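You operate a simulated robot arm through the tools that you are given. There is no shell and no other tool. Be economical: measure what you need, move in short steps, check, and stop when the job is done.

The job below is to be done with a simulated two-armed robot. You get a single attempt, and the scene is never put back.

## Task
Take the tea towel from the table top and hang it over the radiator rail.

Only the result counts: the job must be done as asked and must still hold three seconds after the hand-in. Knocking over, shifting, dropping, spilling or breaking anything else fails it. Flat cloth is picked up by pressing the open fingertips on it (5 to 10 N) and closing them slowly along it; thin cloth reads only 2 to 8 mm in the jaws.

## Robot
Two 7-joint arms with two-finger parallel grippers on one trunk, on a base that drives. Base frame: it is fixed to the floor where the robot stands at the start and does not move with it; the origin is under the middle of the robot, x ahead of it, y to its left, z up. Lengths are in mm, angles in degrees, forces in N, time in s.
The left shoulder is at the start at [70, 163, 1045], the right one opposite. With the tool pointing down near the work surface each hand reaches from about 380 to 880 mm from the robot's upright axis, wherever it stands, measured 20 degrees to its own side. Payload 3.43 kg a hand.
The TCP of each hand is the grasp point between the finger pads, 34 mm short of the fingertips. In the tool frame z runs along the fingers and y along their closing line. Largest opening 128 mm; finger width 24, thickness 12; the body of the gripper, 48 by 130 mm, starts 96 mm behind the TCP.
Orientation is told as [roll, pitch, yaw] about the base's x, y, z axes, in that order, counted from this pose: with the fingers straight down and closing along the base's y, the tool's x points along the base's -x, its y along +y and its z along -z.

## Interface
- The arms move only by the tool play_rows. It takes "left_commands", "right_commands" or both (then of equal length, played together; a hand with none holds still); each is one flat list of numbers, 7 for each row, row after row: the finger opening in mm, from 0 to 128, then the shift along the tool's x, y, z in mm, then the turn, a rotation vector about the tool's x, y, z in rad. In form: [fingers, dx, dy, dz, ax, ay, az, fingers, dx, dy, dz, ax, ay, az, ...]. A call has 1 to 10 rows; each row is the pose to reach, as a shift and turn from the pose commanded when the call began, along the tool's axes at that moment. A row lasts 0.2 s, in which the tool goes at most 50 mm and 8.6 degrees; a call with a longer step from one row to the next is refused whole, and so is a gripper value outside its range. Where a pose cannot be reached the arm comes as near as it can. A force on the tool above 40 N (or 10 N above the force at the start of the call, whichever is more), or a blocked arm, ends the call early, and 0.2 s more pass. The fingers move at their own pace (about 153 mm/s each) and stop on an object; they squeeze with about 28 N. The grip force told is the motor's: it shows also when the fingers shut on nothing. Time passes only in rows, and 0.2 s behind the last, so rows that repeat a pose let the fingers close. The reply holds the time, the measured pose of the TCP, the force on the tool along the base axes, the opening and the grip force, in the units named above and with some noise, with the torque about the TCP (base axes, N m) and any sound that the robot's microphone picked up, and new pictures: "pictures" is both (left out), scene, wrist or none (wrist: the cameras of the hands that moved).
- Cameras (640 x 400 px; columns grow to the right, rows downward): "scene" is now at [126.2, -34.6, 1265.2]; the picture's right is [-0.41, -0.91, 0.00], its down [-0.58, 0.26, -0.77] and it looks along [0.70, -0.32, -0.64] (base axes); focal length 267 px, centre (320, 200). "left" rides on the left gripper at [76, 11, -160] in its tool frame; the picture's right is [-0.15, 0.99, 0.00], its down [-0.88, -0.13, -0.46] and it looks along [-0.45, -0.07, 0.89] (tool axes); focal length 234 px, centre (320, 200). "right" rides on the right gripper at [76, -11, -160] in its tool frame; the picture's right is [0.15, 0.99, 0.00], its down [-0.88, 0.13, -0.46] and it looks along [-0.45, 0.07, 0.89] (tool axes); focal length 234 px, centre (320, 200).
- lift_body(by): slides the trunk up (or, below 0, down) by that many mm; the arms and the scene camera ride with it, the base frame stays. It gives what a move gives, with no picture.
- roll_base(legs): drives the robot by 1 to 6 legs, each [ahead, left, turn to the left] in mm, mm and degrees, along the robot's own axes; the way and the turn of a leg run together, so that a leg with both is an arc; at most 1500 mm and 180 degrees a leg. The arms and the cameras ride along, it lands a little off, and it stops where it bumps. It gives what a move gives, and a new picture of the scene camera.
- turn_head(pan, tilt): turns the head with the scene camera to pan (to the left, within 86 degrees either way) and tilt (down, from -29 to 69), counted from straight ahead of the robot. It gives what a move gives, and a new picture of the scene camera.
- point_at(camera, pixels): for up to 12 pixels [column, row] of the newest picture of that camera ("zoom" is the newest enlarged one), the place [x, y, z] in the base frame of the surface seen there, good to about 2 mm. It takes no simulated time.
- zoom(camera, box): a new picture of the part [left, top, right, bottom] of that camera's present view, enlarged. It takes no simulated time.
- sign_off(): hands the job in; it is judged then, once.

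Keep the steps short. Do not move on a guess: measure, check each grasp and each placing, and mend mistakes. In all there are 80 turns and 260 pictures (those below and enlarged ones count). Leave the grippers open and the arms clear of the work at the hand-in unless told otherwise, and finish with a single line.

The tools are called after "Emit:" by a JSON object that holds its "name" and its "arguments". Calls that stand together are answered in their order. play_rows: Moves the arms, as the interface text tells. Its arguments: {"type":"object","properties":{"left_commands":{"type":"array","items":{"type":"number"}},"right_commands":{"type":"array","items":{"type":"number"}},"pictures":{"type":"string","enum":["both","scene","wrist","none"]}},"required":[]} The other tools are called the same way: lift_body (by) slides the trunk up or down; roll_base (legs) drives the base; turn_head (pan, tilt) turns the head that bears the scene camera; point_at (camera, pixels) gives the place of the surface under pixels of a picture; zoom (camera, box) takes an enlarged picture of a part of a camera's view; sign_off () hands the job in.

At the start:

```text
time_s: 0.0
left_position: [717.0, 77.4, 974.3]
left_orientation: [-0.1, 0.1, -0.1]
left_wrist_force: [0.2, 0.3, -0.3]
left_wrist_torque: [-0.02, 0.01, -0.03]
left_width: 128.0
left_gripper_force: 0.2
right_position: [374.3, -363.8, 916.4]
right_orientation: [0.0, 0.0, 0.0]
right_wrist_force: [0.7, -0.1, 0.6]
right_wrist_torque: [0.04, -0.01, -0.01]
right_width: 127.8
right_gripper_force: 0.1
trunk travel left (down, up): [-525.0, 415.0]
robot x, y, heading: [-1.2, -1.7, 0.2]
head pan, tilt: [-24.3, 39.8]
```

scene: 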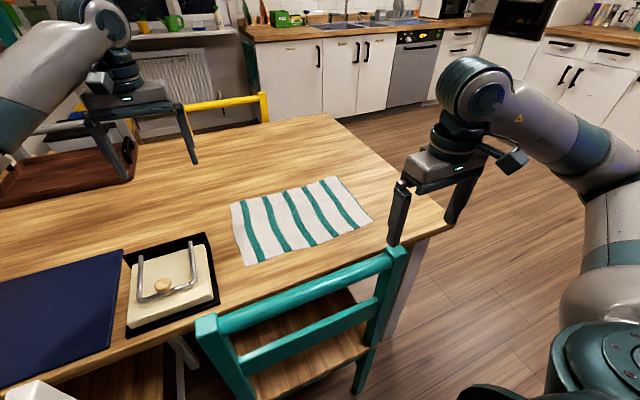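
right: 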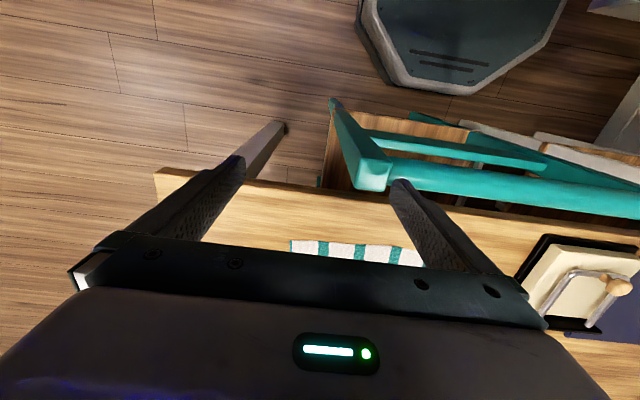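
left: 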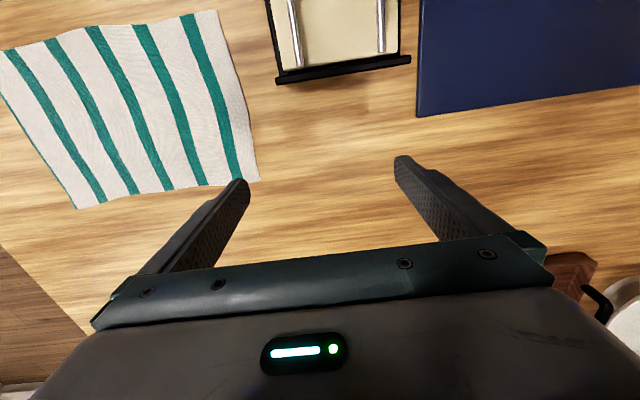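

I see the striped towel at about (300,218) and a radiator near (180,85). I'll measure the towel corners first, then zoom on the radiator.

Emit:
{"name": "point_at", "arguments": {"camera": "scene", "pixels": [[232, 204], [245, 264], [338, 178], [371, 222], [300, 218], [180, 85], [150, 75], [205, 100], [260, 100], [330, 116], [440, 232], [100, 330]]}}

Emit:
{"name": "zoom", "arguments": {"camera": "scene", "box": [60, 20, 300, 170]}}

Emit:
{"name": "turn_head", "arguments": {"pan": 10, "tilt": 25}}

```text
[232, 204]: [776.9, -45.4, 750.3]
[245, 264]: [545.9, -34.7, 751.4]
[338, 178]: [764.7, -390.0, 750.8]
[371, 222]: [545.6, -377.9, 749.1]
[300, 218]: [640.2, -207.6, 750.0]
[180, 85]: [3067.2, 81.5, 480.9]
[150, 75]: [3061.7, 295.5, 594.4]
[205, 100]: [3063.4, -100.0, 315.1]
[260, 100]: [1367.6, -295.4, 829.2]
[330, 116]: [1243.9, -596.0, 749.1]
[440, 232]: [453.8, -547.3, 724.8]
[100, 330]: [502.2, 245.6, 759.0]
```

```text
2.67 times, centred on (180, 95) of scene
```

zoom: 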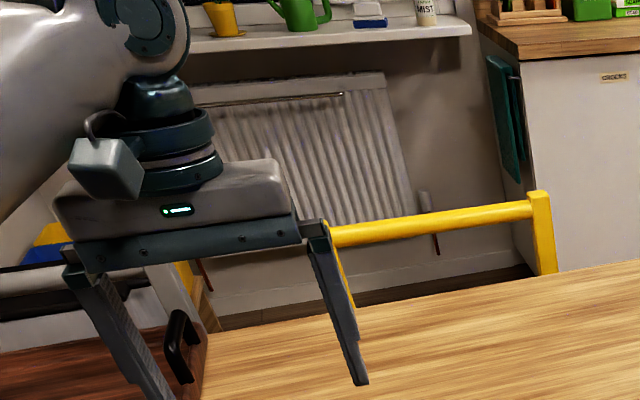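

```text
time_s: 1.0
left_position: [717.8, 78.0, 974.2]
left_orientation: [0.0, 0.1, 0.0]
left_wrist_force: [-0.2, 0.3, 0.0]
left_wrist_torque: [-0.02, 0.04, -0.03]
left_width: 128.0
left_gripper_force: 0.0
right_position: [373.0, -363.0, 917.2]
right_orientation: [0.0, 0.0, 0.1]
right_wrist_force: [0.3, -0.3, -0.7]
right_wrist_torque: [0.0, -0.01, 0.01]
right_width: 127.9
right_gripper_force: 0.1
trunk travel left (down, up): [-525.0, 415.0]
robot x, y, heading: [-3.0, 1.1, 0.1]
head pan, tilt: [10.0, 25.0]
```

scene: 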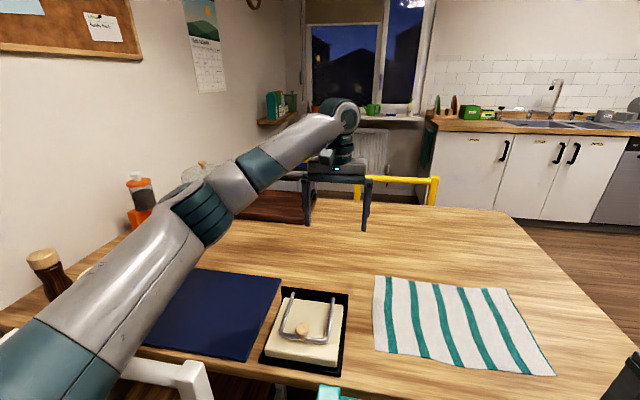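

The rail seems to be the thin bar across the radiator's top, around x = 3060; the yellow thing is a chair. I'll zoom in on the radiator before choosing the grasp.

Emit:
{"name": "turn_head", "arguments": {"pan": -6, "tilt": 20}}

Emit:
{"name": "zoom", "arguments": {"camera": "scene", "box": [220, 70, 380, 170]}}

```text
time_s: 1.8
left_position: [717.8, 77.8, 974.6]
left_orientation: [0.0, 0.0, 0.0]
left_wrist_force: [-0.2, 0.4, 0.4]
left_wrist_torque: [0.0, -0.01, -0.01]
left_width: 128.0
left_gripper_force: 0.1
right_position: [373.9, -363.0, 916.4]
right_orientation: [0.0, 0.0, 0.0]
right_wrist_force: [-0.2, 0.9, -0.3]
right_wrist_torque: [0.0, -0.01, 0.0]
right_width: 128.1
right_gripper_force: 0.0
trunk travel left (down, up): [-525.0, 415.0]
robot x, y, heading: [2.2, 4.4, 0.3]
head pan, tilt: [-6.0, 20.0]
```

scene: 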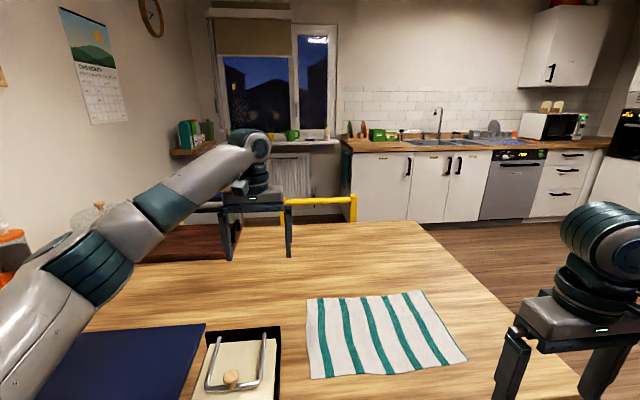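

```text
4.00 times, centred on (300, 120) of scene
```

zoom: 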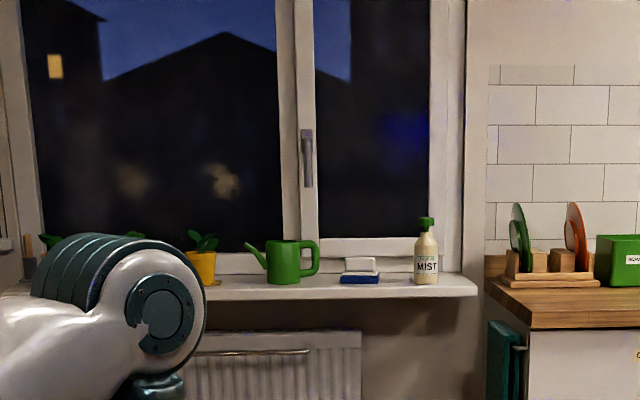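

The rail's right end shows in the zoom at (307,352). I'll measure it, along with the radiator top, the sill, the chair and the table's right edge for the route.

Emit:
{"name": "point_at", "arguments": {"camera": "zoom", "pixels": [[304, 351], [250, 353], [220, 354], [270, 352], [280, 335], [340, 336], [358, 350], [300, 385], [330, 292], [470, 292], [400, 350], [500, 380]]}}

Emit:
{"name": "point_at", "arguments": {"camera": "scene", "pixels": [[310, 200], [355, 200], [418, 222], [425, 228], [500, 289], [350, 228], [440, 228], [460, 240], [307, 299], [422, 290], [466, 361], [311, 378]]}}

```text
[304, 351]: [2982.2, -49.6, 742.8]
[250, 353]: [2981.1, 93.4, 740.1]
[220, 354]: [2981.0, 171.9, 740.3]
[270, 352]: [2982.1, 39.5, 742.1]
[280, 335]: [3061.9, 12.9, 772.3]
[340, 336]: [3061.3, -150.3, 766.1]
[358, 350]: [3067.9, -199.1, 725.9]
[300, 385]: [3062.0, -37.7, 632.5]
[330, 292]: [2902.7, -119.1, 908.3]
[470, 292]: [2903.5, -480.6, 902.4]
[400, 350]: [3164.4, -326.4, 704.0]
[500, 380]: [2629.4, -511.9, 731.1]
```

```text
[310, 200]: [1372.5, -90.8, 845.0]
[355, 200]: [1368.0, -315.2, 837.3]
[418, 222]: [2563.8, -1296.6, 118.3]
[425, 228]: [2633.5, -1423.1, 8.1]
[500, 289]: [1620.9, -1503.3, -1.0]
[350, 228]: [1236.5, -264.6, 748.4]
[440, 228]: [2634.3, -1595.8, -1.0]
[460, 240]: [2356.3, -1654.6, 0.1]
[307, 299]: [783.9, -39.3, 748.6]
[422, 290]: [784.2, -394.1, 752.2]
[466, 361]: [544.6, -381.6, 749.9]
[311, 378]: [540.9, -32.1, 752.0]
```

The rail is at x≈2982, z≈742, about 80 mm before the radiator and under a sill (front at x≈2903, z≈905). The hands must therefore reach over it horizontally. The plan is to pinch the towel with both hands on a line about 90 mm from its far edge, so the flap falls behind the rail and the rest stays in front. First I'll hover both hands over that line, which also clears the view of the rail.

Emit:
{"name": "play_rows", "arguments": {"left_commands": [60, 0, -40, 10, 0, 0, 0, 60, 10, -80, 30, 0, 0, 0, 60, 20, -120, 50, 0, 0, 0, 60, 28, -160, 70, 0, 0, 0, 60, 28, -183, 90, 0, 0, 0, 60, 28, -193, 104, 0, 0, 0, 60, 28, -193, 104, 0, 0, 0, 60, 28, -193, 104, 0, 0, 0], "right_commands": [60, -40, 8, 0, 0, 0, 0, 60, -85, 16, 0, 0, 0, 0, 60, -130, 24, 0, 0, 0, 0, 60, -175, 32, 0, 0, 0, 0, 60, -220, 40, 5, 0, 0, 0, 60, -260, 48, 20, 0, 0, 0, 60, -300, 54, 35, 0, 0, 0, 60, -316, 54, 47, 0, 0, 0]}}

Emit:
{"name": "zoom", "arguments": {"camera": "scene", "box": [220, 100, 380, 200]}}

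```text
time_s: 3.6
left_position: [688.2, -115.8, 870.9]
left_orientation: [-0.1, 0.1, 0.0]
left_wrist_force: [-0.2, -0.1, 0.8]
left_wrist_torque: [0.05, 0.0, 0.0]
left_width: 60.0
left_gripper_force: 0.0
right_position: [690.7, -310.2, 870.7]
right_orientation: [0.0, 0.0, 0.0]
right_wrist_force: [-0.3, 0.5, 0.1]
right_wrist_torque: [0.0, -0.01, -0.01]
right_width: 60.1
right_gripper_force: 0.1
trunk travel left (down, up): [-525.0, 415.0]
robot x, y, heading: [-1.1, -2.8, -0.0]
head pan, tilt: [-6.0, 20.0]
```

scene: 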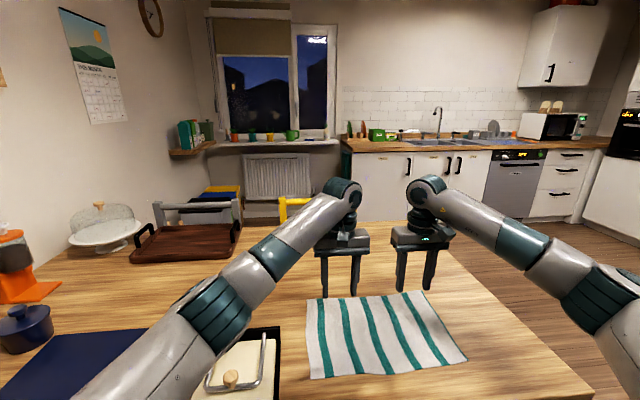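
right: 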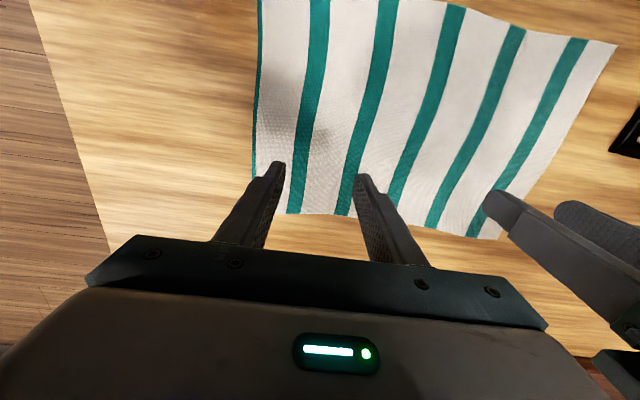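
left: 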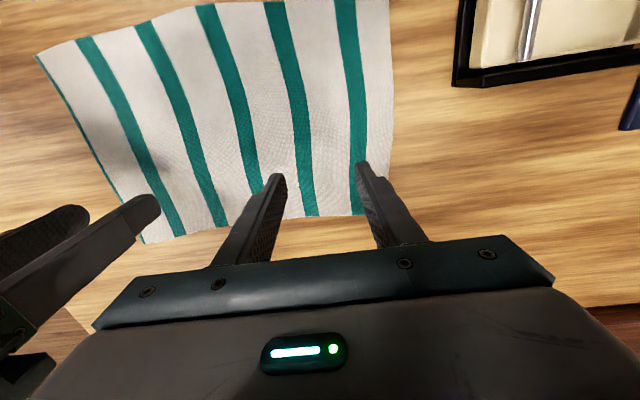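

```text
4.00 times, centred on (300, 150) of scene
```

zoom: 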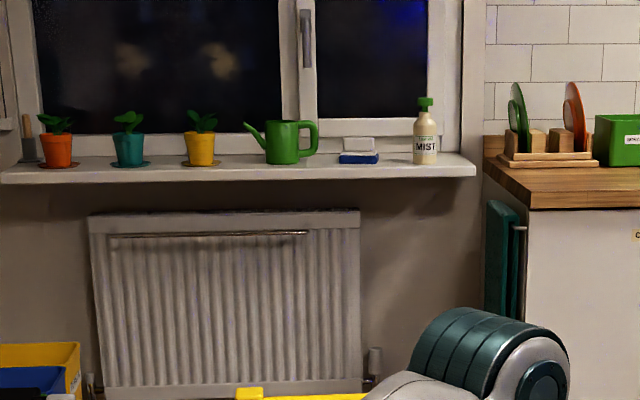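

The whole rail is visible now, from (110,236) to (307,232) in the zoom. I'll measure it, the sill and the objects in front of it.

Emit:
{"name": "point_at", "arguments": {"camera": "zoom", "pixels": [[112, 236], [160, 235], [304, 232], [200, 170], [200, 183], [430, 175], [285, 150], [360, 160], [425, 150], [120, 350], [40, 355], [300, 330]]}}

Emit:
{"name": "point_at", "arguments": {"camera": "scene", "pixels": [[230, 192], [200, 210], [285, 200], [310, 205], [255, 215], [560, 200], [580, 290]]}}

```text
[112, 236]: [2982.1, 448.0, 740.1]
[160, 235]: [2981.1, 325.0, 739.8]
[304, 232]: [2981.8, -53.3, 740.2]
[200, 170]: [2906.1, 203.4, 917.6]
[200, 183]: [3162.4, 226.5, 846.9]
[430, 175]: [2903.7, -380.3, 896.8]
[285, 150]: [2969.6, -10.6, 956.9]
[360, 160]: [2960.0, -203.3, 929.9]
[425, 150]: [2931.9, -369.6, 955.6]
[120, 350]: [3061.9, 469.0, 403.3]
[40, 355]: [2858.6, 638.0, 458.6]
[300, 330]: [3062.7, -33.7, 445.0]
```

```text
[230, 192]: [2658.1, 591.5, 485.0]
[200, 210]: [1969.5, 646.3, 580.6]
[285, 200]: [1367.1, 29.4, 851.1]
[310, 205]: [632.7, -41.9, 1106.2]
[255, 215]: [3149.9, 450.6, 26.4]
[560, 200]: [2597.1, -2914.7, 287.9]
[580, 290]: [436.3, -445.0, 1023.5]
```

The rail spans y −53 to 448 with its centre at about 198. I'll lower both hands so the fingertips sit just above the cloth.

Emit:
{"name": "play_rows", "arguments": {"left_commands": [60, 0, 0, 30, 0, 0, 0, 60, 0, 0, 60, 0, 0, 0, 60, 0, 0, 78, 0, 0, 0, 60, 0, 0, 82, 0, 0, 0], "right_commands": [60, 0, 0, 30, 0, 0, 0, 60, 0, 0, 60, 0, 0, 0, 60, 0, 0, 78, 0, 0, 0, 60, 0, 0, 82, 0, 0, 0], "pictures": "none"}}

Emit:
{"name": "play_rows", "arguments": {"left_commands": [60, 0, 0, 1, 0, 0, 0, 60, 0, 0, 2, 0, 0, 0, 60, 0, 0, 3, 0, 0, 0, 60, 0, 0, 4, 0, 0, 0], "right_commands": [60, 0, 0, 1, 0, 0, 0, 60, 0, 0, 2, 0, 0, 0, 60, 0, 0, 3, 0, 0, 0, 60, 0, 0, 4, 0, 0, 0], "pictures": "none"}}

```text
time_s: 4.6
left_position: [686.2, -115.1, 787.6]
left_orientation: [0.0, -0.1, 0.0]
left_wrist_force: [0.1, 0.3, -1.0]
left_wrist_torque: [0.01, -0.04, -0.04]
left_width: 60.0
left_gripper_force: 0.0
right_position: [689.5, -309.2, 786.0]
right_orientation: [-0.1, -0.1, 0.0]
right_wrist_force: [0.1, -0.3, 0.4]
right_wrist_torque: [-0.03, 0.02, 0.02]
right_width: 59.9
right_gripper_force: 0.0
trunk travel left (down, up): [-525.0, 415.0]
robot x, y, heading: [3.9, 1.3, 0.1]
head pan, tilt: [-6.0, 20.0]
```

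```text
time_s: 5.6
left_position: [689.1, -115.0, 786.6]
left_orientation: [0.0, -0.1, 0.1]
left_wrist_force: [1.2, 0.2, 3.1]
left_wrist_torque: [0.05, -0.04, -0.01]
left_width: 60.1
left_gripper_force: 0.1
right_position: [689.3, -309.1, 784.7]
right_orientation: [0.0, -0.2, -0.1]
right_wrist_force: [-0.6, -0.2, 8.5]
right_wrist_torque: [0.06, 0.02, 0.02]
right_width: 60.2
right_gripper_force: 0.1
trunk travel left (down, up): [-525.0, 415.0]
robot x, y, heading: [-1.7, -1.2, -0.2]
head pan, tilt: [-6.0, 20.0]
```

Contact: left 3 N, right 8.5 N. I'll press the left a little more and read the forces.

Emit:
{"name": "play_rows", "arguments": {"left_commands": [60, 0, 0, 1, 0, 0, 0, 60, 0, 0, 1.5, 0, 0, 0], "right_commands": [60, 0, 0, 0, 0, 0, 0, 60, 0, 0, 0, 0, 0, 0], "pictures": "none"}}

```text
time_s: 6.2
left_position: [688.6, -115.4, 784.7]
left_orientation: [-0.2, -0.2, 0.0]
left_wrist_force: [2.7, 1.7, 17.4]
left_wrist_torque: [0.39, -0.05, -0.09]
left_width: 60.2
left_gripper_force: 0.2
right_position: [688.5, -309.3, 785.0]
right_orientation: [0.0, -0.2, 0.0]
right_wrist_force: [2.0, -1.1, 7.7]
right_wrist_torque: [0.04, -0.06, 0.01]
right_width: 60.1
right_gripper_force: 0.1
trunk travel left (down, up): [-525.0, 415.0]
robot x, y, heading: [0.7, -5.5, -0.1]
head pan, tilt: [-6.0, 20.0]
```

Left now reads 17 N, so I'll back it off 0.9 mm and close both slowly along the cloth.

Emit:
{"name": "play_rows", "arguments": {"left_commands": [60, 0, 0, -0.9, 0, 0, 0, 53, 0, 0, -0.9, 0, 0, 0, 46, 0, 0, -0.9, 0, 0, 0, 39, 0, 0, -0.9, 0, 0, 0, 32, 0, 0, -0.9, 0, 0, 0, 25, 0, 0, -0.9, 0, 0, 0, 18, 0, 0, -0.9, 0, 0, 0, 11, 0, 0, -0.9, 0, 0, 0, 4, 0, 0, -0.9, 0, 0, 0, 0, 0, 0, -0.9, 0, 0, 0], "right_commands": [60, 0, 0, 0, 0, 0, 0, 53, 0, 0, 0, 0, 0, 0, 46, 0, 0, 0, 0, 0, 0, 39, 0, 0, 0, 0, 0, 0, 32, 0, 0, 0, 0, 0, 0, 25, 0, 0, 0, 0, 0, 0, 18, 0, 0, 0, 0, 0, 0, 11, 0, 0, 0, 0, 0, 0, 4, 0, 0, 0, 0, 0, 0, 0, 0, 0, 0, 0, 0, 0]}}

```text
time_s: 8.4
left_position: [687.7, -115.1, 785.7]
left_orientation: [-0.1, -0.1, 0.0]
left_wrist_force: [0.1, -9.9, 11.6]
left_wrist_torque: [-0.36, -0.03, 0.03]
left_width: 6.4
left_gripper_force: 28.0
right_position: [689.8, -307.0, 784.7]
right_orientation: [0.1, -0.1, 0.1]
right_wrist_force: [0.0, 10.9, 9.9]
right_wrist_torque: [0.39, 0.0, -0.08]
right_width: 2.3
right_gripper_force: 28.4
trunk travel left (down, up): [-525.0, 415.0]
robot x, y, heading: [0.5, -1.5, -0.1]
head pan, tilt: [-6.0, 20.0]
```

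scene: 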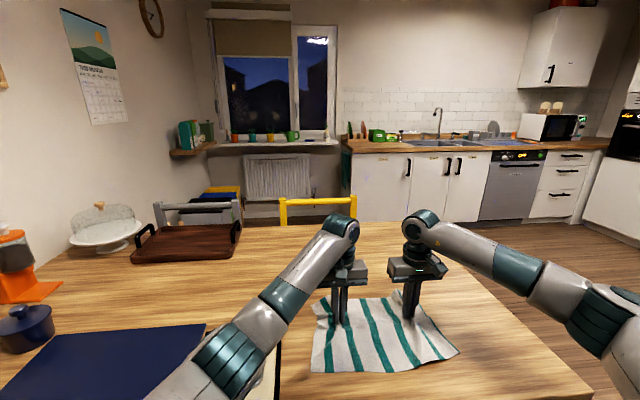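
right: 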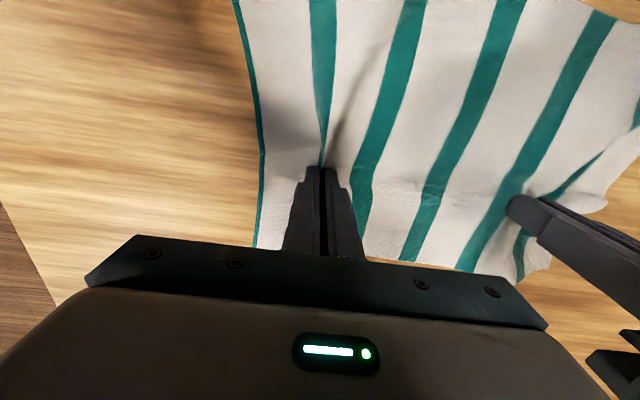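
left: 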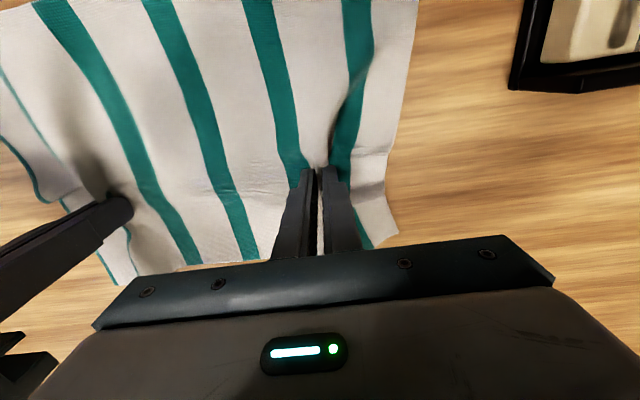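

Left holds 6.4 mm and right 2.3 mm. I'll lift slowly to check both.

Emit:
{"name": "play_rows", "arguments": {"left_commands": [0, 0, 0, -10, 0, 0, 0, 0, 0, 0, -25, 0, 0, 0, 0, 0, 0, -45, 0, 0, 0, 0, 0, 0, -65, 0, 0, 0, 0, 0, 0, -85, 0, 0, 0, 0, 0, 0, -105, 0, 0, 0, 0, 0, 0, -125, 0, 0, 0], "right_commands": [0, 0, 0, -10, 0, 0, 0, 0, 0, 0, -25, 0, 0, 0, 0, 0, 0, -45, 0, 0, 0, 0, 0, 0, -65, 0, 0, 0, 0, 0, 0, -85, 0, 0, 0, 0, 0, 0, -105, 0, 0, 0, 0, 0, 0, -125, 0, 0, 0]}}

```text
time_s: 10.0
left_position: [688.6, -116.9, 908.9]
left_orientation: [0.0, 0.0, 0.0]
left_wrist_force: [0.1, -17.2, -0.6]
left_wrist_torque: [-0.64, 0.0, 0.05]
left_width: 2.0
left_gripper_force: 27.9
right_position: [688.7, -309.1, 910.4]
right_orientation: [0.0, -0.1, 0.0]
right_wrist_force: [-0.1, 17.2, -0.3]
right_wrist_torque: [0.57, -0.03, -0.08]
right_width: 2.5
right_gripper_force: 27.7
trunk travel left (down, up): [-525.0, 415.0]
robot x, y, heading: [0.7, 2.3, -0.0]
head pan, tilt: [-6.0, 20.0]
```

scene: 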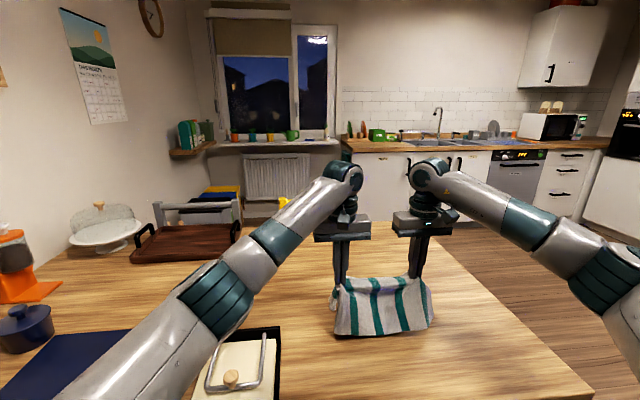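
right: 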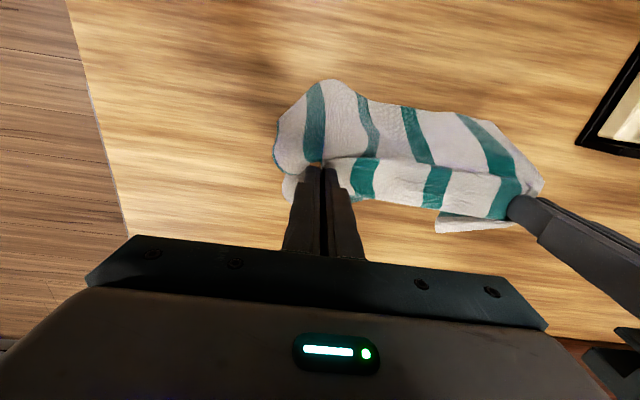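
left: 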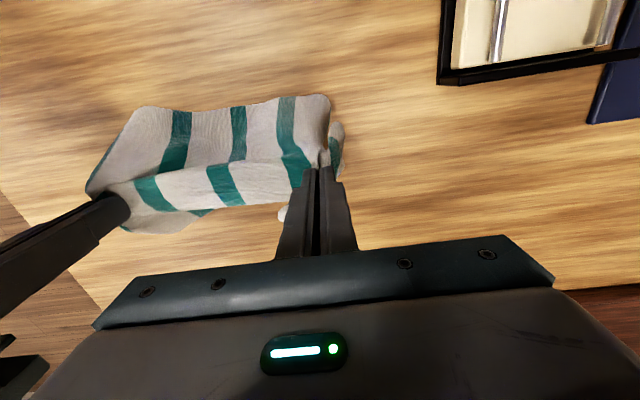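

Both pinches hold; the fold is taut at 17 N of pull, with a flap on each side. I'll ease the pull 5 mm per hand, raise the trunk 200 mm so the cloth clears the chair, and look down to check the surroundings.

Emit:
{"name": "play_rows", "arguments": {"left_commands": [0, 0, -3, 0, 0, 0, 0, 0, 0, -5, 0, 0, 0, 0], "right_commands": [0, 0, 3, 0, 0, 0, 0, 0, 0, 5, 0, 0, 0, 0], "pictures": "none"}}

Emit:
{"name": "lift_body", "arguments": {"by": 200}}

Emit:
{"name": "turn_head", "arguments": {"pan": -20, "tilt": 55}}

```text
time_s: 10.6
left_position: [690.5, -120.2, 908.6]
left_orientation: [0.1, 0.1, 0.2]
left_wrist_force: [-0.3, -3.9, -0.3]
left_wrist_torque: [-0.1, -0.02, 0.01]
left_width: 2.3
left_gripper_force: 28.1
right_position: [689.4, -305.8, 907.9]
right_orientation: [-0.1, -0.1, -0.2]
right_wrist_force: [-0.6, 3.2, 0.2]
right_wrist_torque: [0.1, -0.01, -0.04]
right_width: 2.2
right_gripper_force: 27.6
trunk travel left (down, up): [-525.0, 415.0]
robot x, y, heading: [-4.6, -1.3, 0.0]
head pan, tilt: [-6.0, 20.0]
```

```text
time_s: 12.8
left_position: [690.5, -121.7, 1108.1]
left_orientation: [0.0, 0.0, 0.0]
left_wrist_force: [0.3, -0.1, -0.1]
left_wrist_torque: [-0.02, -0.02, -0.03]
left_width: 2.1
left_gripper_force: 28.4
right_position: [689.7, -305.1, 1109.4]
right_orientation: [0.0, 0.0, 0.1]
right_wrist_force: [0.1, 0.6, 0.1]
right_wrist_torque: [0.02, 0.02, -0.01]
right_width: 2.2
right_gripper_force: 28.0
trunk travel left (down, up): [-725.0, 215.0]
robot x, y, heading: [-1.1, 3.8, -0.1]
head pan, tilt: [-6.0, 20.0]
```

```text
time_s: 13.8
left_position: [689.6, -121.2, 1107.9]
left_orientation: [0.0, 0.0, 0.0]
left_wrist_force: [1.0, -0.2, -1.0]
left_wrist_torque: [-0.01, 0.02, -0.02]
left_width: 2.0
left_gripper_force: 27.8
right_position: [691.3, -304.7, 1108.1]
right_orientation: [0.1, 0.1, 0.1]
right_wrist_force: [-0.7, 0.4, -0.3]
right_wrist_torque: [0.02, 0.01, -0.01]
right_width: 2.4
right_gripper_force: 27.6
trunk travel left (down, up): [-725.0, 215.0]
robot x, y, heading: [-0.3, -0.6, 0.2]
head pan, tilt: [-20.0, 55.0]
```

scene: 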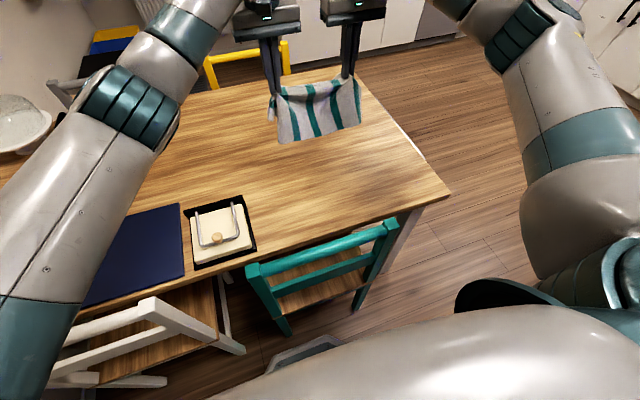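

Next I'll measure the chairs, the base's front edge and the table corner for a safe route.

Emit:
{"name": "point_at", "arguments": {"camera": "scene", "pixels": [[290, 355], [325, 342], [285, 333], [358, 308], [240, 350], [165, 382], [255, 270], [395, 225], [150, 300], [450, 195], [480, 250], [390, 270]]}}

Emit:
{"name": "turn_head", "arguments": {"pan": -75, "tilt": 35}}

```text
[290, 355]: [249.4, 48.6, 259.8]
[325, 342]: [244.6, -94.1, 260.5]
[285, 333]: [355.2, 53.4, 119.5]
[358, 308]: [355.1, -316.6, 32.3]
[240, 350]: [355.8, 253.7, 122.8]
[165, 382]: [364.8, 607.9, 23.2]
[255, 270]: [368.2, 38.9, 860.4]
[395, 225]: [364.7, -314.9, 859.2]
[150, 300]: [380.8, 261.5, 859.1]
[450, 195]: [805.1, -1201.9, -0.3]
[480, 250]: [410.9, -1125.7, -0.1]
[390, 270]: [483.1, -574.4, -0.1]
```

```text
time_s: 15.0
left_position: [689.4, -121.3, 1107.6]
left_orientation: [0.0, 0.1, 0.1]
left_wrist_force: [0.3, -0.2, 0.1]
left_wrist_torque: [-0.03, -0.02, -0.01]
left_width: 2.3
left_gripper_force: 27.8
right_position: [689.6, -305.2, 1109.0]
right_orientation: [0.1, 0.0, 0.0]
right_wrist_force: [0.0, -0.3, -0.3]
right_wrist_torque: [0.04, -0.03, 0.02]
right_width: 2.3
right_gripper_force: 28.0
trunk travel left (down, up): [-725.0, 215.0]
robot x, y, heading: [-2.4, -0.9, -0.0]
head pan, tilt: [-75.0, 35.0]
```

scene: 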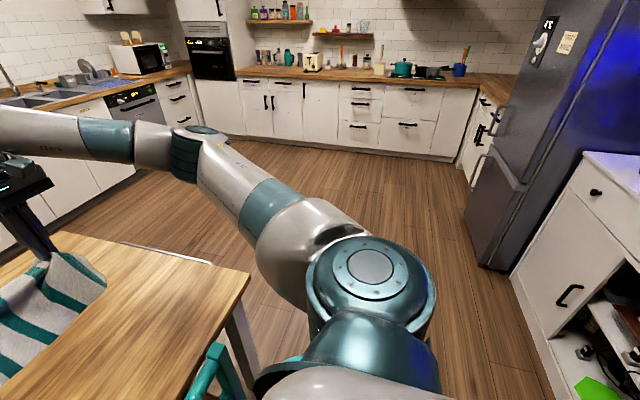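

The chair back tops out at 860 mm, below the towel's bottom, and the floor to the right is open. I'll back up 40 mm and slide right 1150 mm past the table.

Emit:
{"name": "point_at", "arguments": {"camera": "scene", "pixels": [[485, 265], [550, 385], [250, 275], [460, 185], [160, 195], [290, 300]]}}

Emit:
{"name": "roll_base", "arguments": {"legs": [[-40, 0, 0], [0, -1150, 0]]}}

```text
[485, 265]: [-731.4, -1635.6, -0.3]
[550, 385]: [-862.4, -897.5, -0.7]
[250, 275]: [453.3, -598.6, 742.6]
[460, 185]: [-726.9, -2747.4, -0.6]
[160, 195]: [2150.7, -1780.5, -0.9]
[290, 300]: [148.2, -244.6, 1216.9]
```

```text
time_s: 21.4
left_position: [646.9, -1277.7, 1108.1]
left_orientation: [0.0, -0.1, -0.2]
left_wrist_force: [-0.1, -0.9, 0.0]
left_wrist_torque: [-0.03, 0.0, 0.02]
left_width: 2.2
left_gripper_force: 27.7
right_position: [647.0, -1461.5, 1107.6]
right_orientation: [0.0, 0.0, -0.2]
right_wrist_force: [0.5, 0.3, -0.8]
right_wrist_torque: [0.03, 0.03, 0.01]
right_width: 2.2
right_gripper_force: 27.6
trunk travel left (down, up): [-725.0, 215.0]
robot x, y, heading: [-45.7, -1153.6, -0.2]
head pan, tilt: [-75.0, 35.0]
```

scene: 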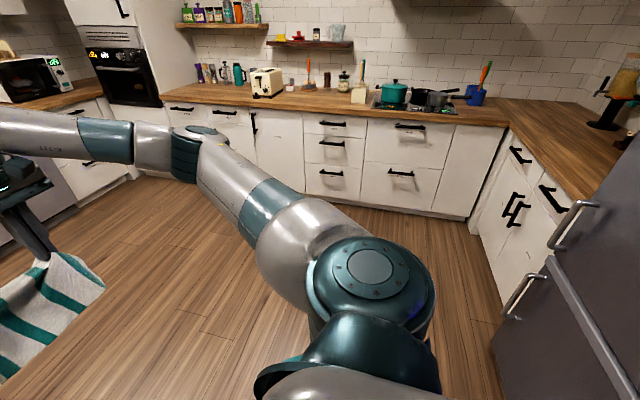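

The lane ahead is clear. While in free space I'll shift both hands left together by 213 mm, so the towel is centred in front of the robot.

Emit:
{"name": "play_rows", "arguments": {"left_commands": [0, 0, 25, 0, 0, 0, 0, 0, 0, 50, 0, 0, 0, 0, 0, 0, 75, 0, 0, 0, 0, 0, 0, 100, 0, 0, 0, 0, 0, 0, 125, 0, 0, 0, 0, 0, 0, 150, 0, 0, 0, 0, 0, 0, 175, 0, 0, 0, 0, 0, 0, 200, 0, 0, 0, 0, 0, 0, 213, 0, 0, 0, 0], "right_commands": [0, 0, 25, 0, 0, 0, 0, 0, 0, 50, 0, 0, 0, 0, 0, 0, 75, 0, 0, 0, 0, 0, 0, 100, 0, 0, 0, 0, 0, 0, 125, 0, 0, 0, 0, 0, 0, 150, 0, 0, 0, 0, 0, 0, 175, 0, 0, 0, 0, 0, 0, 200, 0, 0, 0, 0, 0, 0, 213, 0, 0, 0, 0], "pictures": "none"}}

Emit:
{"name": "turn_head", "arguments": {"pan": 0, "tilt": 35}}

Emit:
{"name": "roll_base", "arguments": {"legs": [[1850, 0, 0]]}}

```text
time_s: 23.4
left_position: [646.1, -1064.3, 1109.0]
left_orientation: [0.1, 0.1, -0.4]
left_wrist_force: [-0.3, 0.1, 0.1]
left_wrist_torque: [-0.01, -0.02, -0.03]
left_width: 2.2
left_gripper_force: 28.4
right_position: [647.0, -1248.4, 1107.9]
right_orientation: [0.0, 0.0, -0.1]
right_wrist_force: [-0.7, 0.1, -0.6]
right_wrist_torque: [-0.01, 0.01, -0.02]
right_width: 2.3
right_gripper_force: 28.5
trunk travel left (down, up): [-725.0, 215.0]
robot x, y, heading: [-39.3, -1152.5, -0.3]
head pan, tilt: [-75.0, 35.0]
```

```text
time_s: 24.8
left_position: [647.0, -1065.2, 1108.5]
left_orientation: [0.0, 0.1, -0.3]
left_wrist_force: [-0.8, 0.1, -0.6]
left_wrist_torque: [-0.03, -0.02, -0.02]
left_width: 2.1
left_gripper_force: 28.0
right_position: [646.9, -1248.1, 1107.7]
right_orientation: [0.0, -0.1, -0.2]
right_wrist_force: [-0.3, 1.2, 0.1]
right_wrist_torque: [0.0, 0.01, 0.02]
right_width: 2.1
right_gripper_force: 27.7
trunk travel left (down, up): [-725.0, 215.0]
robot x, y, heading: [-43.3, -1153.0, -0.1]
head pan, tilt: [0.0, 35.0]
```

scene: 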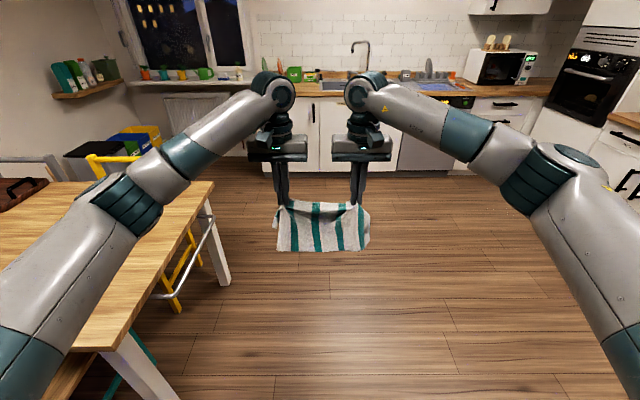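

```text
refused: 1850 is not a number from -1500 to 1500
```

The way ahead is clear. I'll drive ahead in two legs, stopping short of the counter.

Emit:
{"name": "roll_base", "arguments": {"legs": [[1000, 0, 0], [850, 0, 0]]}}

Emit:
{"name": "turn_head", "arguments": {"pan": 50, "tilt": 40}}

```text
time_s: 34.1
left_position: [2493.8, -1058.5, 1108.2]
left_orientation: [0.0, -0.1, 0.3]
left_wrist_force: [0.2, -0.1, -0.8]
left_wrist_torque: [-0.01, 0.0, 0.01]
left_width: 2.1
left_gripper_force: 27.9
right_position: [2495.6, -1241.6, 1107.9]
right_orientation: [-0.1, 0.0, 0.4]
right_wrist_force: [0.1, 0.4, 0.0]
right_wrist_torque: [0.01, -0.02, -0.01]
right_width: 2.3
right_gripper_force: 27.9
trunk travel left (down, up): [-725.0, 215.0]
robot x, y, heading: [1806.9, -1153.2, 0.5]
head pan, tilt: [0.0, 35.0]
```

scene: 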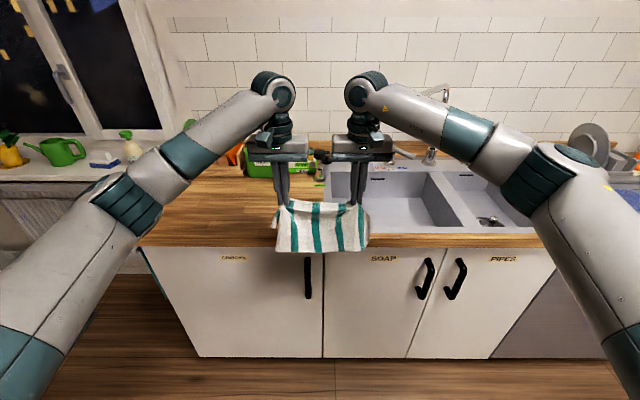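

```text
time_s: 35.3
left_position: [2494.0, -1058.3, 1106.5]
left_orientation: [0.0, 0.0, 0.4]
left_wrist_force: [0.1, -0.3, -0.5]
left_wrist_torque: [0.0, 0.01, 0.0]
left_width: 2.3
left_gripper_force: 27.3
right_position: [2496.7, -1241.7, 1107.5]
right_orientation: [0.1, 0.1, 0.4]
right_wrist_force: [-0.3, 0.3, 0.0]
right_wrist_torque: [0.0, 0.02, -0.03]
right_width: 2.2
right_gripper_force: 27.7
trunk travel left (down, up): [-725.0, 215.0]
robot x, y, heading: [1804.6, -1150.9, 0.5]
head pan, tilt: [50.0, 40.0]
```

scene: 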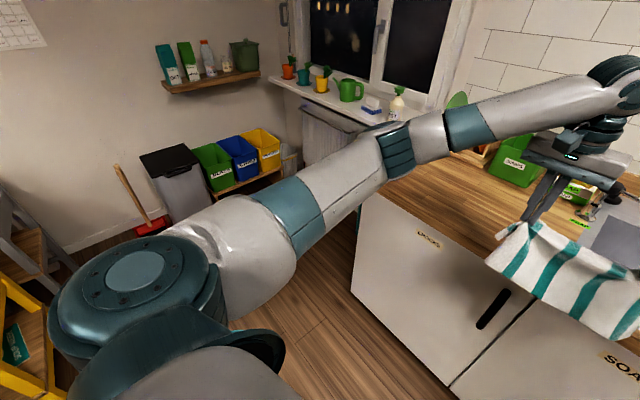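

To the left stand recycling boxes and a bin. I'll measure them, the yellow chair and the sill items before driving left.

Emit:
{"name": "point_at", "arguments": {"camera": "scene", "pixels": [[250, 185], [215, 192], [285, 165], [200, 195], [150, 235], [40, 300], [20, 290], [40, 345], [365, 120], [395, 118], [265, 80], [305, 110]]}}

```text
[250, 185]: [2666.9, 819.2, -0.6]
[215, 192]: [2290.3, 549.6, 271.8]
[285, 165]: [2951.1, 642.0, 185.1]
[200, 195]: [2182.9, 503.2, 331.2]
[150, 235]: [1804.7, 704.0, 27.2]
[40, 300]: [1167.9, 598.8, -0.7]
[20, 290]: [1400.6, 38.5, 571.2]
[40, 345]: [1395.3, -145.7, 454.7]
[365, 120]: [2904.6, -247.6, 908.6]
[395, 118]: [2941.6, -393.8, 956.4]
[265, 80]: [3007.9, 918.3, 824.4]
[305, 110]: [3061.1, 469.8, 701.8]
```

Bin fronts start at y≈503, so I'll keep the base at y≈100. Driving left 1250 mm at this x keeps the hands clear of the counter and sill.

Emit:
{"name": "roll_base", "arguments": {"legs": [[0, 625, 0], [0, 625, 0]]}}

Emit:
{"name": "turn_head", "arguments": {"pan": 0, "tilt": 40}}

```text
time_s: 41.9
left_position: [2488.9, 177.2, 1108.7]
left_orientation: [0.0, 0.0, 0.2]
left_wrist_force: [0.5, 0.4, -0.5]
left_wrist_torque: [-0.01, 0.01, 0.02]
left_width: 2.2
left_gripper_force: 28.4
right_position: [2489.5, -6.7, 1109.2]
right_orientation: [0.1, 0.1, 0.1]
right_wrist_force: [-0.6, 0.7, -0.2]
right_wrist_torque: [0.0, 0.01, 0.0]
right_width: 2.1
right_gripper_force: 28.2
trunk travel left (down, up): [-725.0, 215.0]
robot x, y, heading: [1797.6, 84.5, 0.1]
head pan, tilt: [50.0, 40.0]
```

scene: 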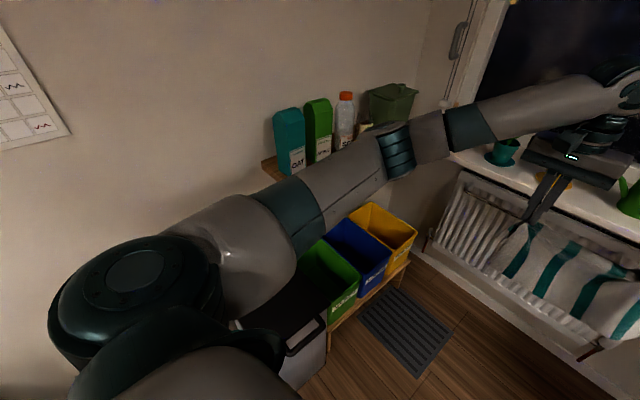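

```text
time_s: 43.1
left_position: [2489.5, 177.5, 1107.9]
left_orientation: [0.1, 0.0, 0.1]
left_wrist_force: [0.2, -0.2, -0.1]
left_wrist_torque: [0.01, 0.03, -0.01]
left_width: 2.3
left_gripper_force: 28.6
right_position: [2489.7, -4.4, 1108.2]
right_orientation: [-0.1, 0.0, 0.1]
right_wrist_force: [-0.3, 0.7, 0.6]
right_wrist_torque: [0.01, -0.05, -0.03]
right_width: 2.4
right_gripper_force: 27.9
trunk travel left (down, up): [-725.0, 215.0]
robot x, y, heading: [1801.9, 85.5, -0.1]
head pan, tilt: [0.0, 40.0]
```

scene: 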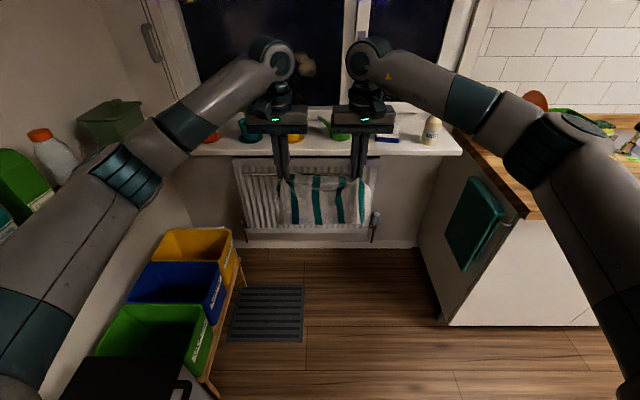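

The left elbow looks close to the shelf items. I'll measure both before going closer.

Emit:
{"name": "point_at", "arguments": {"camera": "scene", "pixels": [[20, 190], [50, 165], [115, 125], [120, 180], [180, 130], [60, 235], [205, 385], [220, 320], [245, 250], [260, 130], [335, 125], [265, 320]]}}

```text
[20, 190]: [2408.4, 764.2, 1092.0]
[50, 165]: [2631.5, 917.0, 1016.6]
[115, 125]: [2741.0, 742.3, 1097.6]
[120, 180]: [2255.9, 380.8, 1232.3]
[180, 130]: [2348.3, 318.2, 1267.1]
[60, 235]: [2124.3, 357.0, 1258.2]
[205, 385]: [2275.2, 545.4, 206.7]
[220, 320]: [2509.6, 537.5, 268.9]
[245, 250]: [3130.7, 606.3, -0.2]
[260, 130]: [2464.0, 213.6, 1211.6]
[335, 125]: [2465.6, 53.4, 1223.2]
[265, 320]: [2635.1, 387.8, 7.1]
```

The elbow (y≈400) is well clear of the shelf items (y>740) and the boxes. Now I'll swing both hands up together in free space so the fingers point forward (10 rows, about 86° about tool y).

Emit:
{"name": "play_rows", "arguments": {"left_commands": [0, 0, 0, 0, 0, -0.148, 0, 0, 0, 0, 0, 0, -0.296, 0, 0, 0, 0, 0, 0, -0.444, 0, 0, 0, 0, 0, 0, -0.592, 0, 0, 0, 0, 0, 0, -0.74, 0, 0, 0, 0, 0, 0, -0.888, 0, 0, 0, 0, 0, 0, -1.036, 0, 0, 0, 0, 0, 0, -1.184, 0, 0, 0, 0, 0, 0, -1.332, 0, 0, 0, 0, 0, 0, -1.48, 0], "right_commands": [0, 0, 0, 0, 0, -0.148, 0, 0, 0, 0, 0, 0, -0.296, 0, 0, 0, 0, 0, 0, -0.444, 0, 0, 0, 0, 0, 0, -0.592, 0, 0, 0, 0, 0, 0, -0.74, 0, 0, 0, 0, 0, 0, -0.888, 0, 0, 0, 0, 0, 0, -1.036, 0, 0, 0, 0, 0, 0, -1.184, 0, 0, 0, 0, 0, 0, -1.332, 0, 0, 0, 0, 0, 0, -1.48, 0]}}

```text
time_s: 45.1
left_position: [2488.6, 191.7, 1108.6]
left_orientation: [-0.4, -76.0, 1.3]
left_wrist_force: [-3.1, 15.0, 1.1]
left_wrist_torque: [-0.28, -0.02, -1.89]
left_width: 2.3
left_gripper_force: 28.0
right_position: [2469.9, 68.6, 1112.3]
right_orientation: [24.0, -71.5, -18.6]
right_wrist_force: [1.9, -12.6, -1.1]
right_wrist_torque: [0.15, -0.03, 1.17]
right_width: 2.3
right_gripper_force: 27.8
right hand out of reach, approached as far as the arm can: row 10
trunk travel left (down, up): [-725.0, 215.0]
robot x, y, heading: [1799.5, 85.5, -0.0]
head pan, tilt: [0.0, 40.0]
stopped in row 10 (left hand): the force on the tool passed its limit (the readings are from after the stop); the commanded pose is now the measured one
```

scene: 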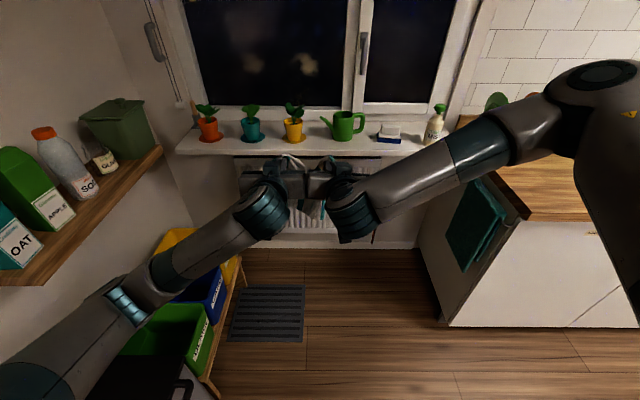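
right: 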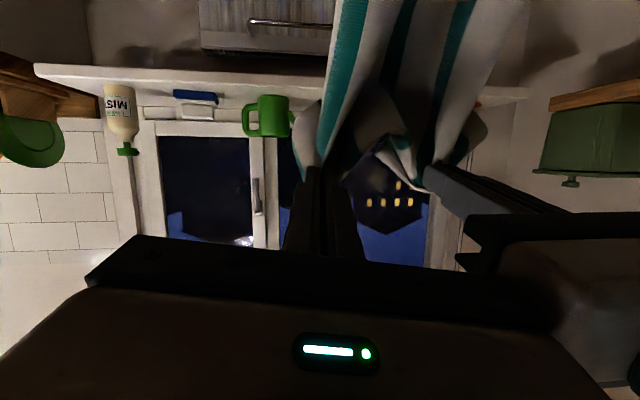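
left: 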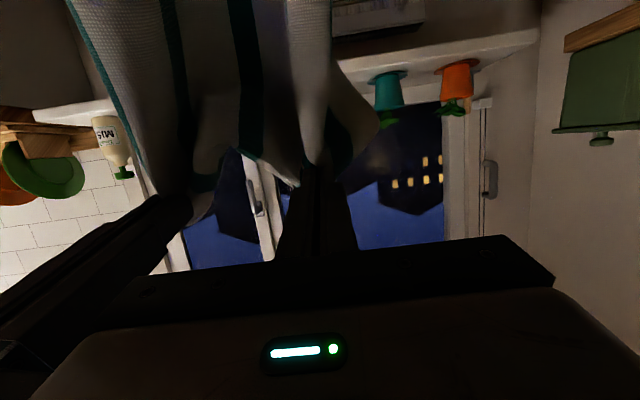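

The right arm ran near a limit and drifted left until the hands touched (123 mm apart); both still hold the cloth. Its pointing is nearly right (about 17° below level), so I'll move it back to the right by about 62 mm and check.

Emit:
{"name": "play_rows", "arguments": {"right_commands": [0, -2, -15, 3, 0, 0, 0, 0, -5, -30, 6, 0, 0, 0, 0, -7, -46, 9, 0, 0, 0, 0, -9, -60, 12, 0, 0, 0, 0, -9, -60, 12, 0, 0, 0]}}

```text
time_s: 46.3
left_position: [2489.3, 180.9, 1108.0]
left_orientation: [0.8, -75.9, -0.2]
left_wrist_force: [0.7, -0.8, -0.1]
left_wrist_torque: [0.02, 0.01, 0.01]
left_width: 2.4
left_gripper_force: 28.4
right_position: [2489.8, 6.4, 1110.3]
right_orientation: [24.2, -70.8, -19.3]
right_wrist_force: [1.2, -0.6, 1.1]
right_wrist_torque: [0.0, 0.0, 0.0]
right_width: 2.2
right_gripper_force: 27.9
right hand out of reach, approached as far as the arm can: row 4, 5
trunk travel left (down, up): [-725.0, 215.0]
robot x, y, heading: [1801.3, 84.1, 0.2]
head pan, tilt: [0.0, 40.0]
```

scene: 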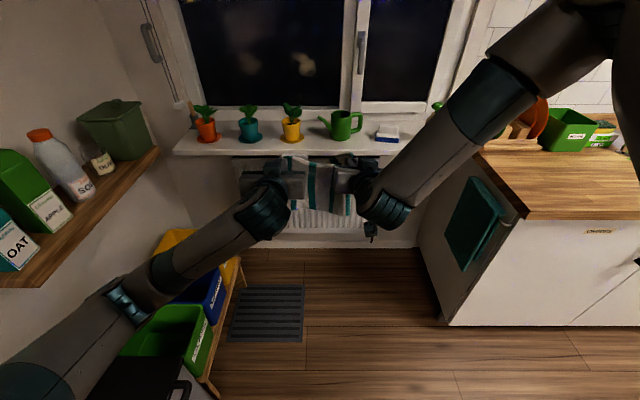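
right: 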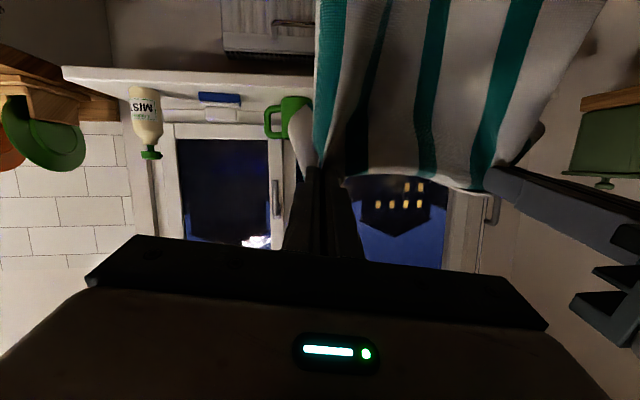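

The gap is 174 mm, both pinches hold, and the fold is straight again. I'll move both hands 80 mm forward (arms more stretched, which should be easier to reach) and look for the reach flag.

Emit:
{"name": "play_rows", "arguments": {"left_commands": [0, -5, 0, 19.4, 0, 0, 0, 0, -10, 0, 38.8, 0, 0, 0, 0, -15, 0, 58.2, 0, 0, 0, 0, -19.4, 0, 77.6, 0, 0, 0, 0, -19.4, 0, 77.6, 0, 0, 0], "right_commands": [0, -6, -1.5, 19, 0, 0, 0, 0, -12, -3, 38, 0, 0, 0, 0, -18, -4.5, 57, 0, 0, 0, 0, -24, -6, 76, 0, 0, 0, 0, -24, -6, 76, 0, 0, 0], "pictures": "scene"}}

```text
time_s: 47.5
left_position: [2568.6, 183.7, 1109.3]
left_orientation: [0.7, -75.8, 0.0]
left_wrist_force: [-0.2, 0.0, -0.1]
left_wrist_torque: [0.0, -0.01, -0.02]
left_width: 2.5
left_gripper_force: 28.1
right_position: [2567.8, 11.5, 1114.2]
right_orientation: [24.2, -70.8, -19.1]
right_wrist_force: [0.2, 0.1, 0.1]
right_wrist_torque: [0.01, 0.02, 0.02]
right_width: 2.3
right_gripper_force: 28.1
right hand out of reach, approached as far as the arm can: row 2, 3
trunk travel left (down, up): [-725.0, 215.0]
robot x, y, heading: [1805.3, 84.0, 0.4]
head pan, tilt: [0.0, 40.0]
```

scene: 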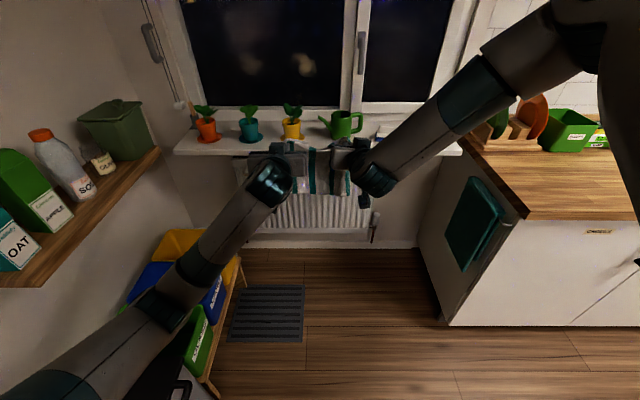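

The reach flag is gone in the last rows. The left forearm now hangs lower, so I'll measure both arms and the boxes before lowering the trunk.

Emit:
{"name": "point_at", "arguments": {"camera": "scene", "pixels": [[165, 300], [70, 375], [200, 250], [265, 185], [450, 120], [570, 40], [600, 90], [375, 175], [195, 335], [150, 275], [320, 165], [310, 185]]}}

```text
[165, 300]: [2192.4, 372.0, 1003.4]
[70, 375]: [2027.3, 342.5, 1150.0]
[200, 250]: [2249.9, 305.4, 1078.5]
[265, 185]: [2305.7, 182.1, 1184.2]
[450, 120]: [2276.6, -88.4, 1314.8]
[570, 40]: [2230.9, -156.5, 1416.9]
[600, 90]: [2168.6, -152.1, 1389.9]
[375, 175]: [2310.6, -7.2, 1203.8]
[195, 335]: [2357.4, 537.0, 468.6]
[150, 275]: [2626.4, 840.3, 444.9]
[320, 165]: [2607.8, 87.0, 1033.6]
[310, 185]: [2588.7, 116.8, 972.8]
```

The left elbow and right arm are clear. I'll zoom on the towel and on the sill's lower edge to get the flap lengths and clearances.

Emit:
{"name": "zoom", "arguments": {"camera": "scene", "box": [240, 120, 400, 220]}}

Emit:
{"name": "zoom", "arguments": {"camera": "right", "box": [160, 0, 640, 300]}}

Emit:
{"name": "zoom", "arguments": {"camera": "left", "box": [0, 0, 480, 300]}}

```text
4.00 times, centred on (320, 170) of scene
```

zoom: 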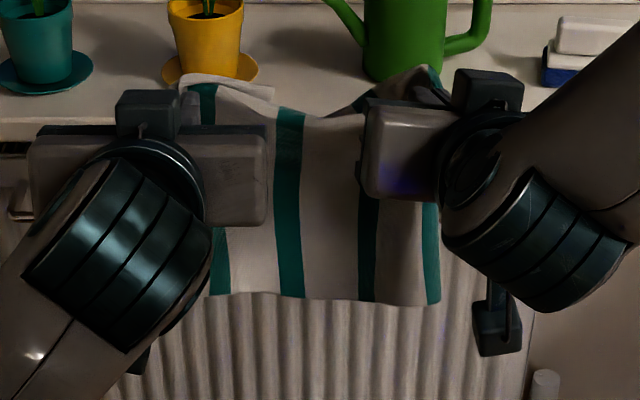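

```text
1.33 times, centred on (400, 150) of right
```

zoom: 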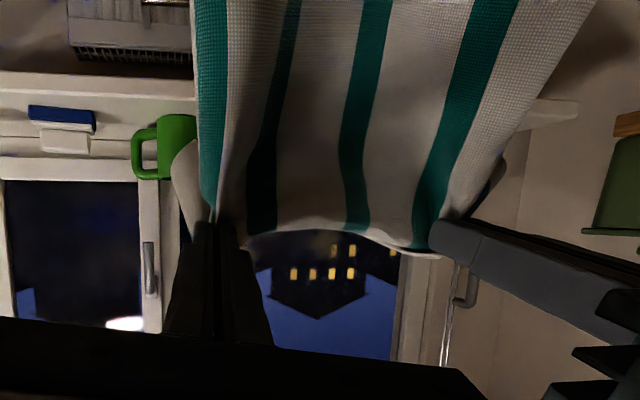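

```text
1.33 times, centred on (240, 150) of left
```

zoom: 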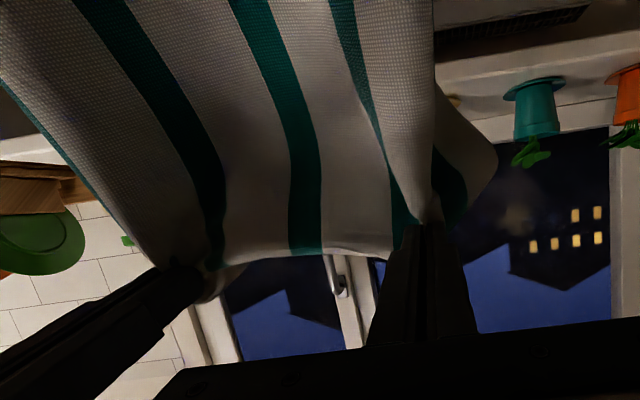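

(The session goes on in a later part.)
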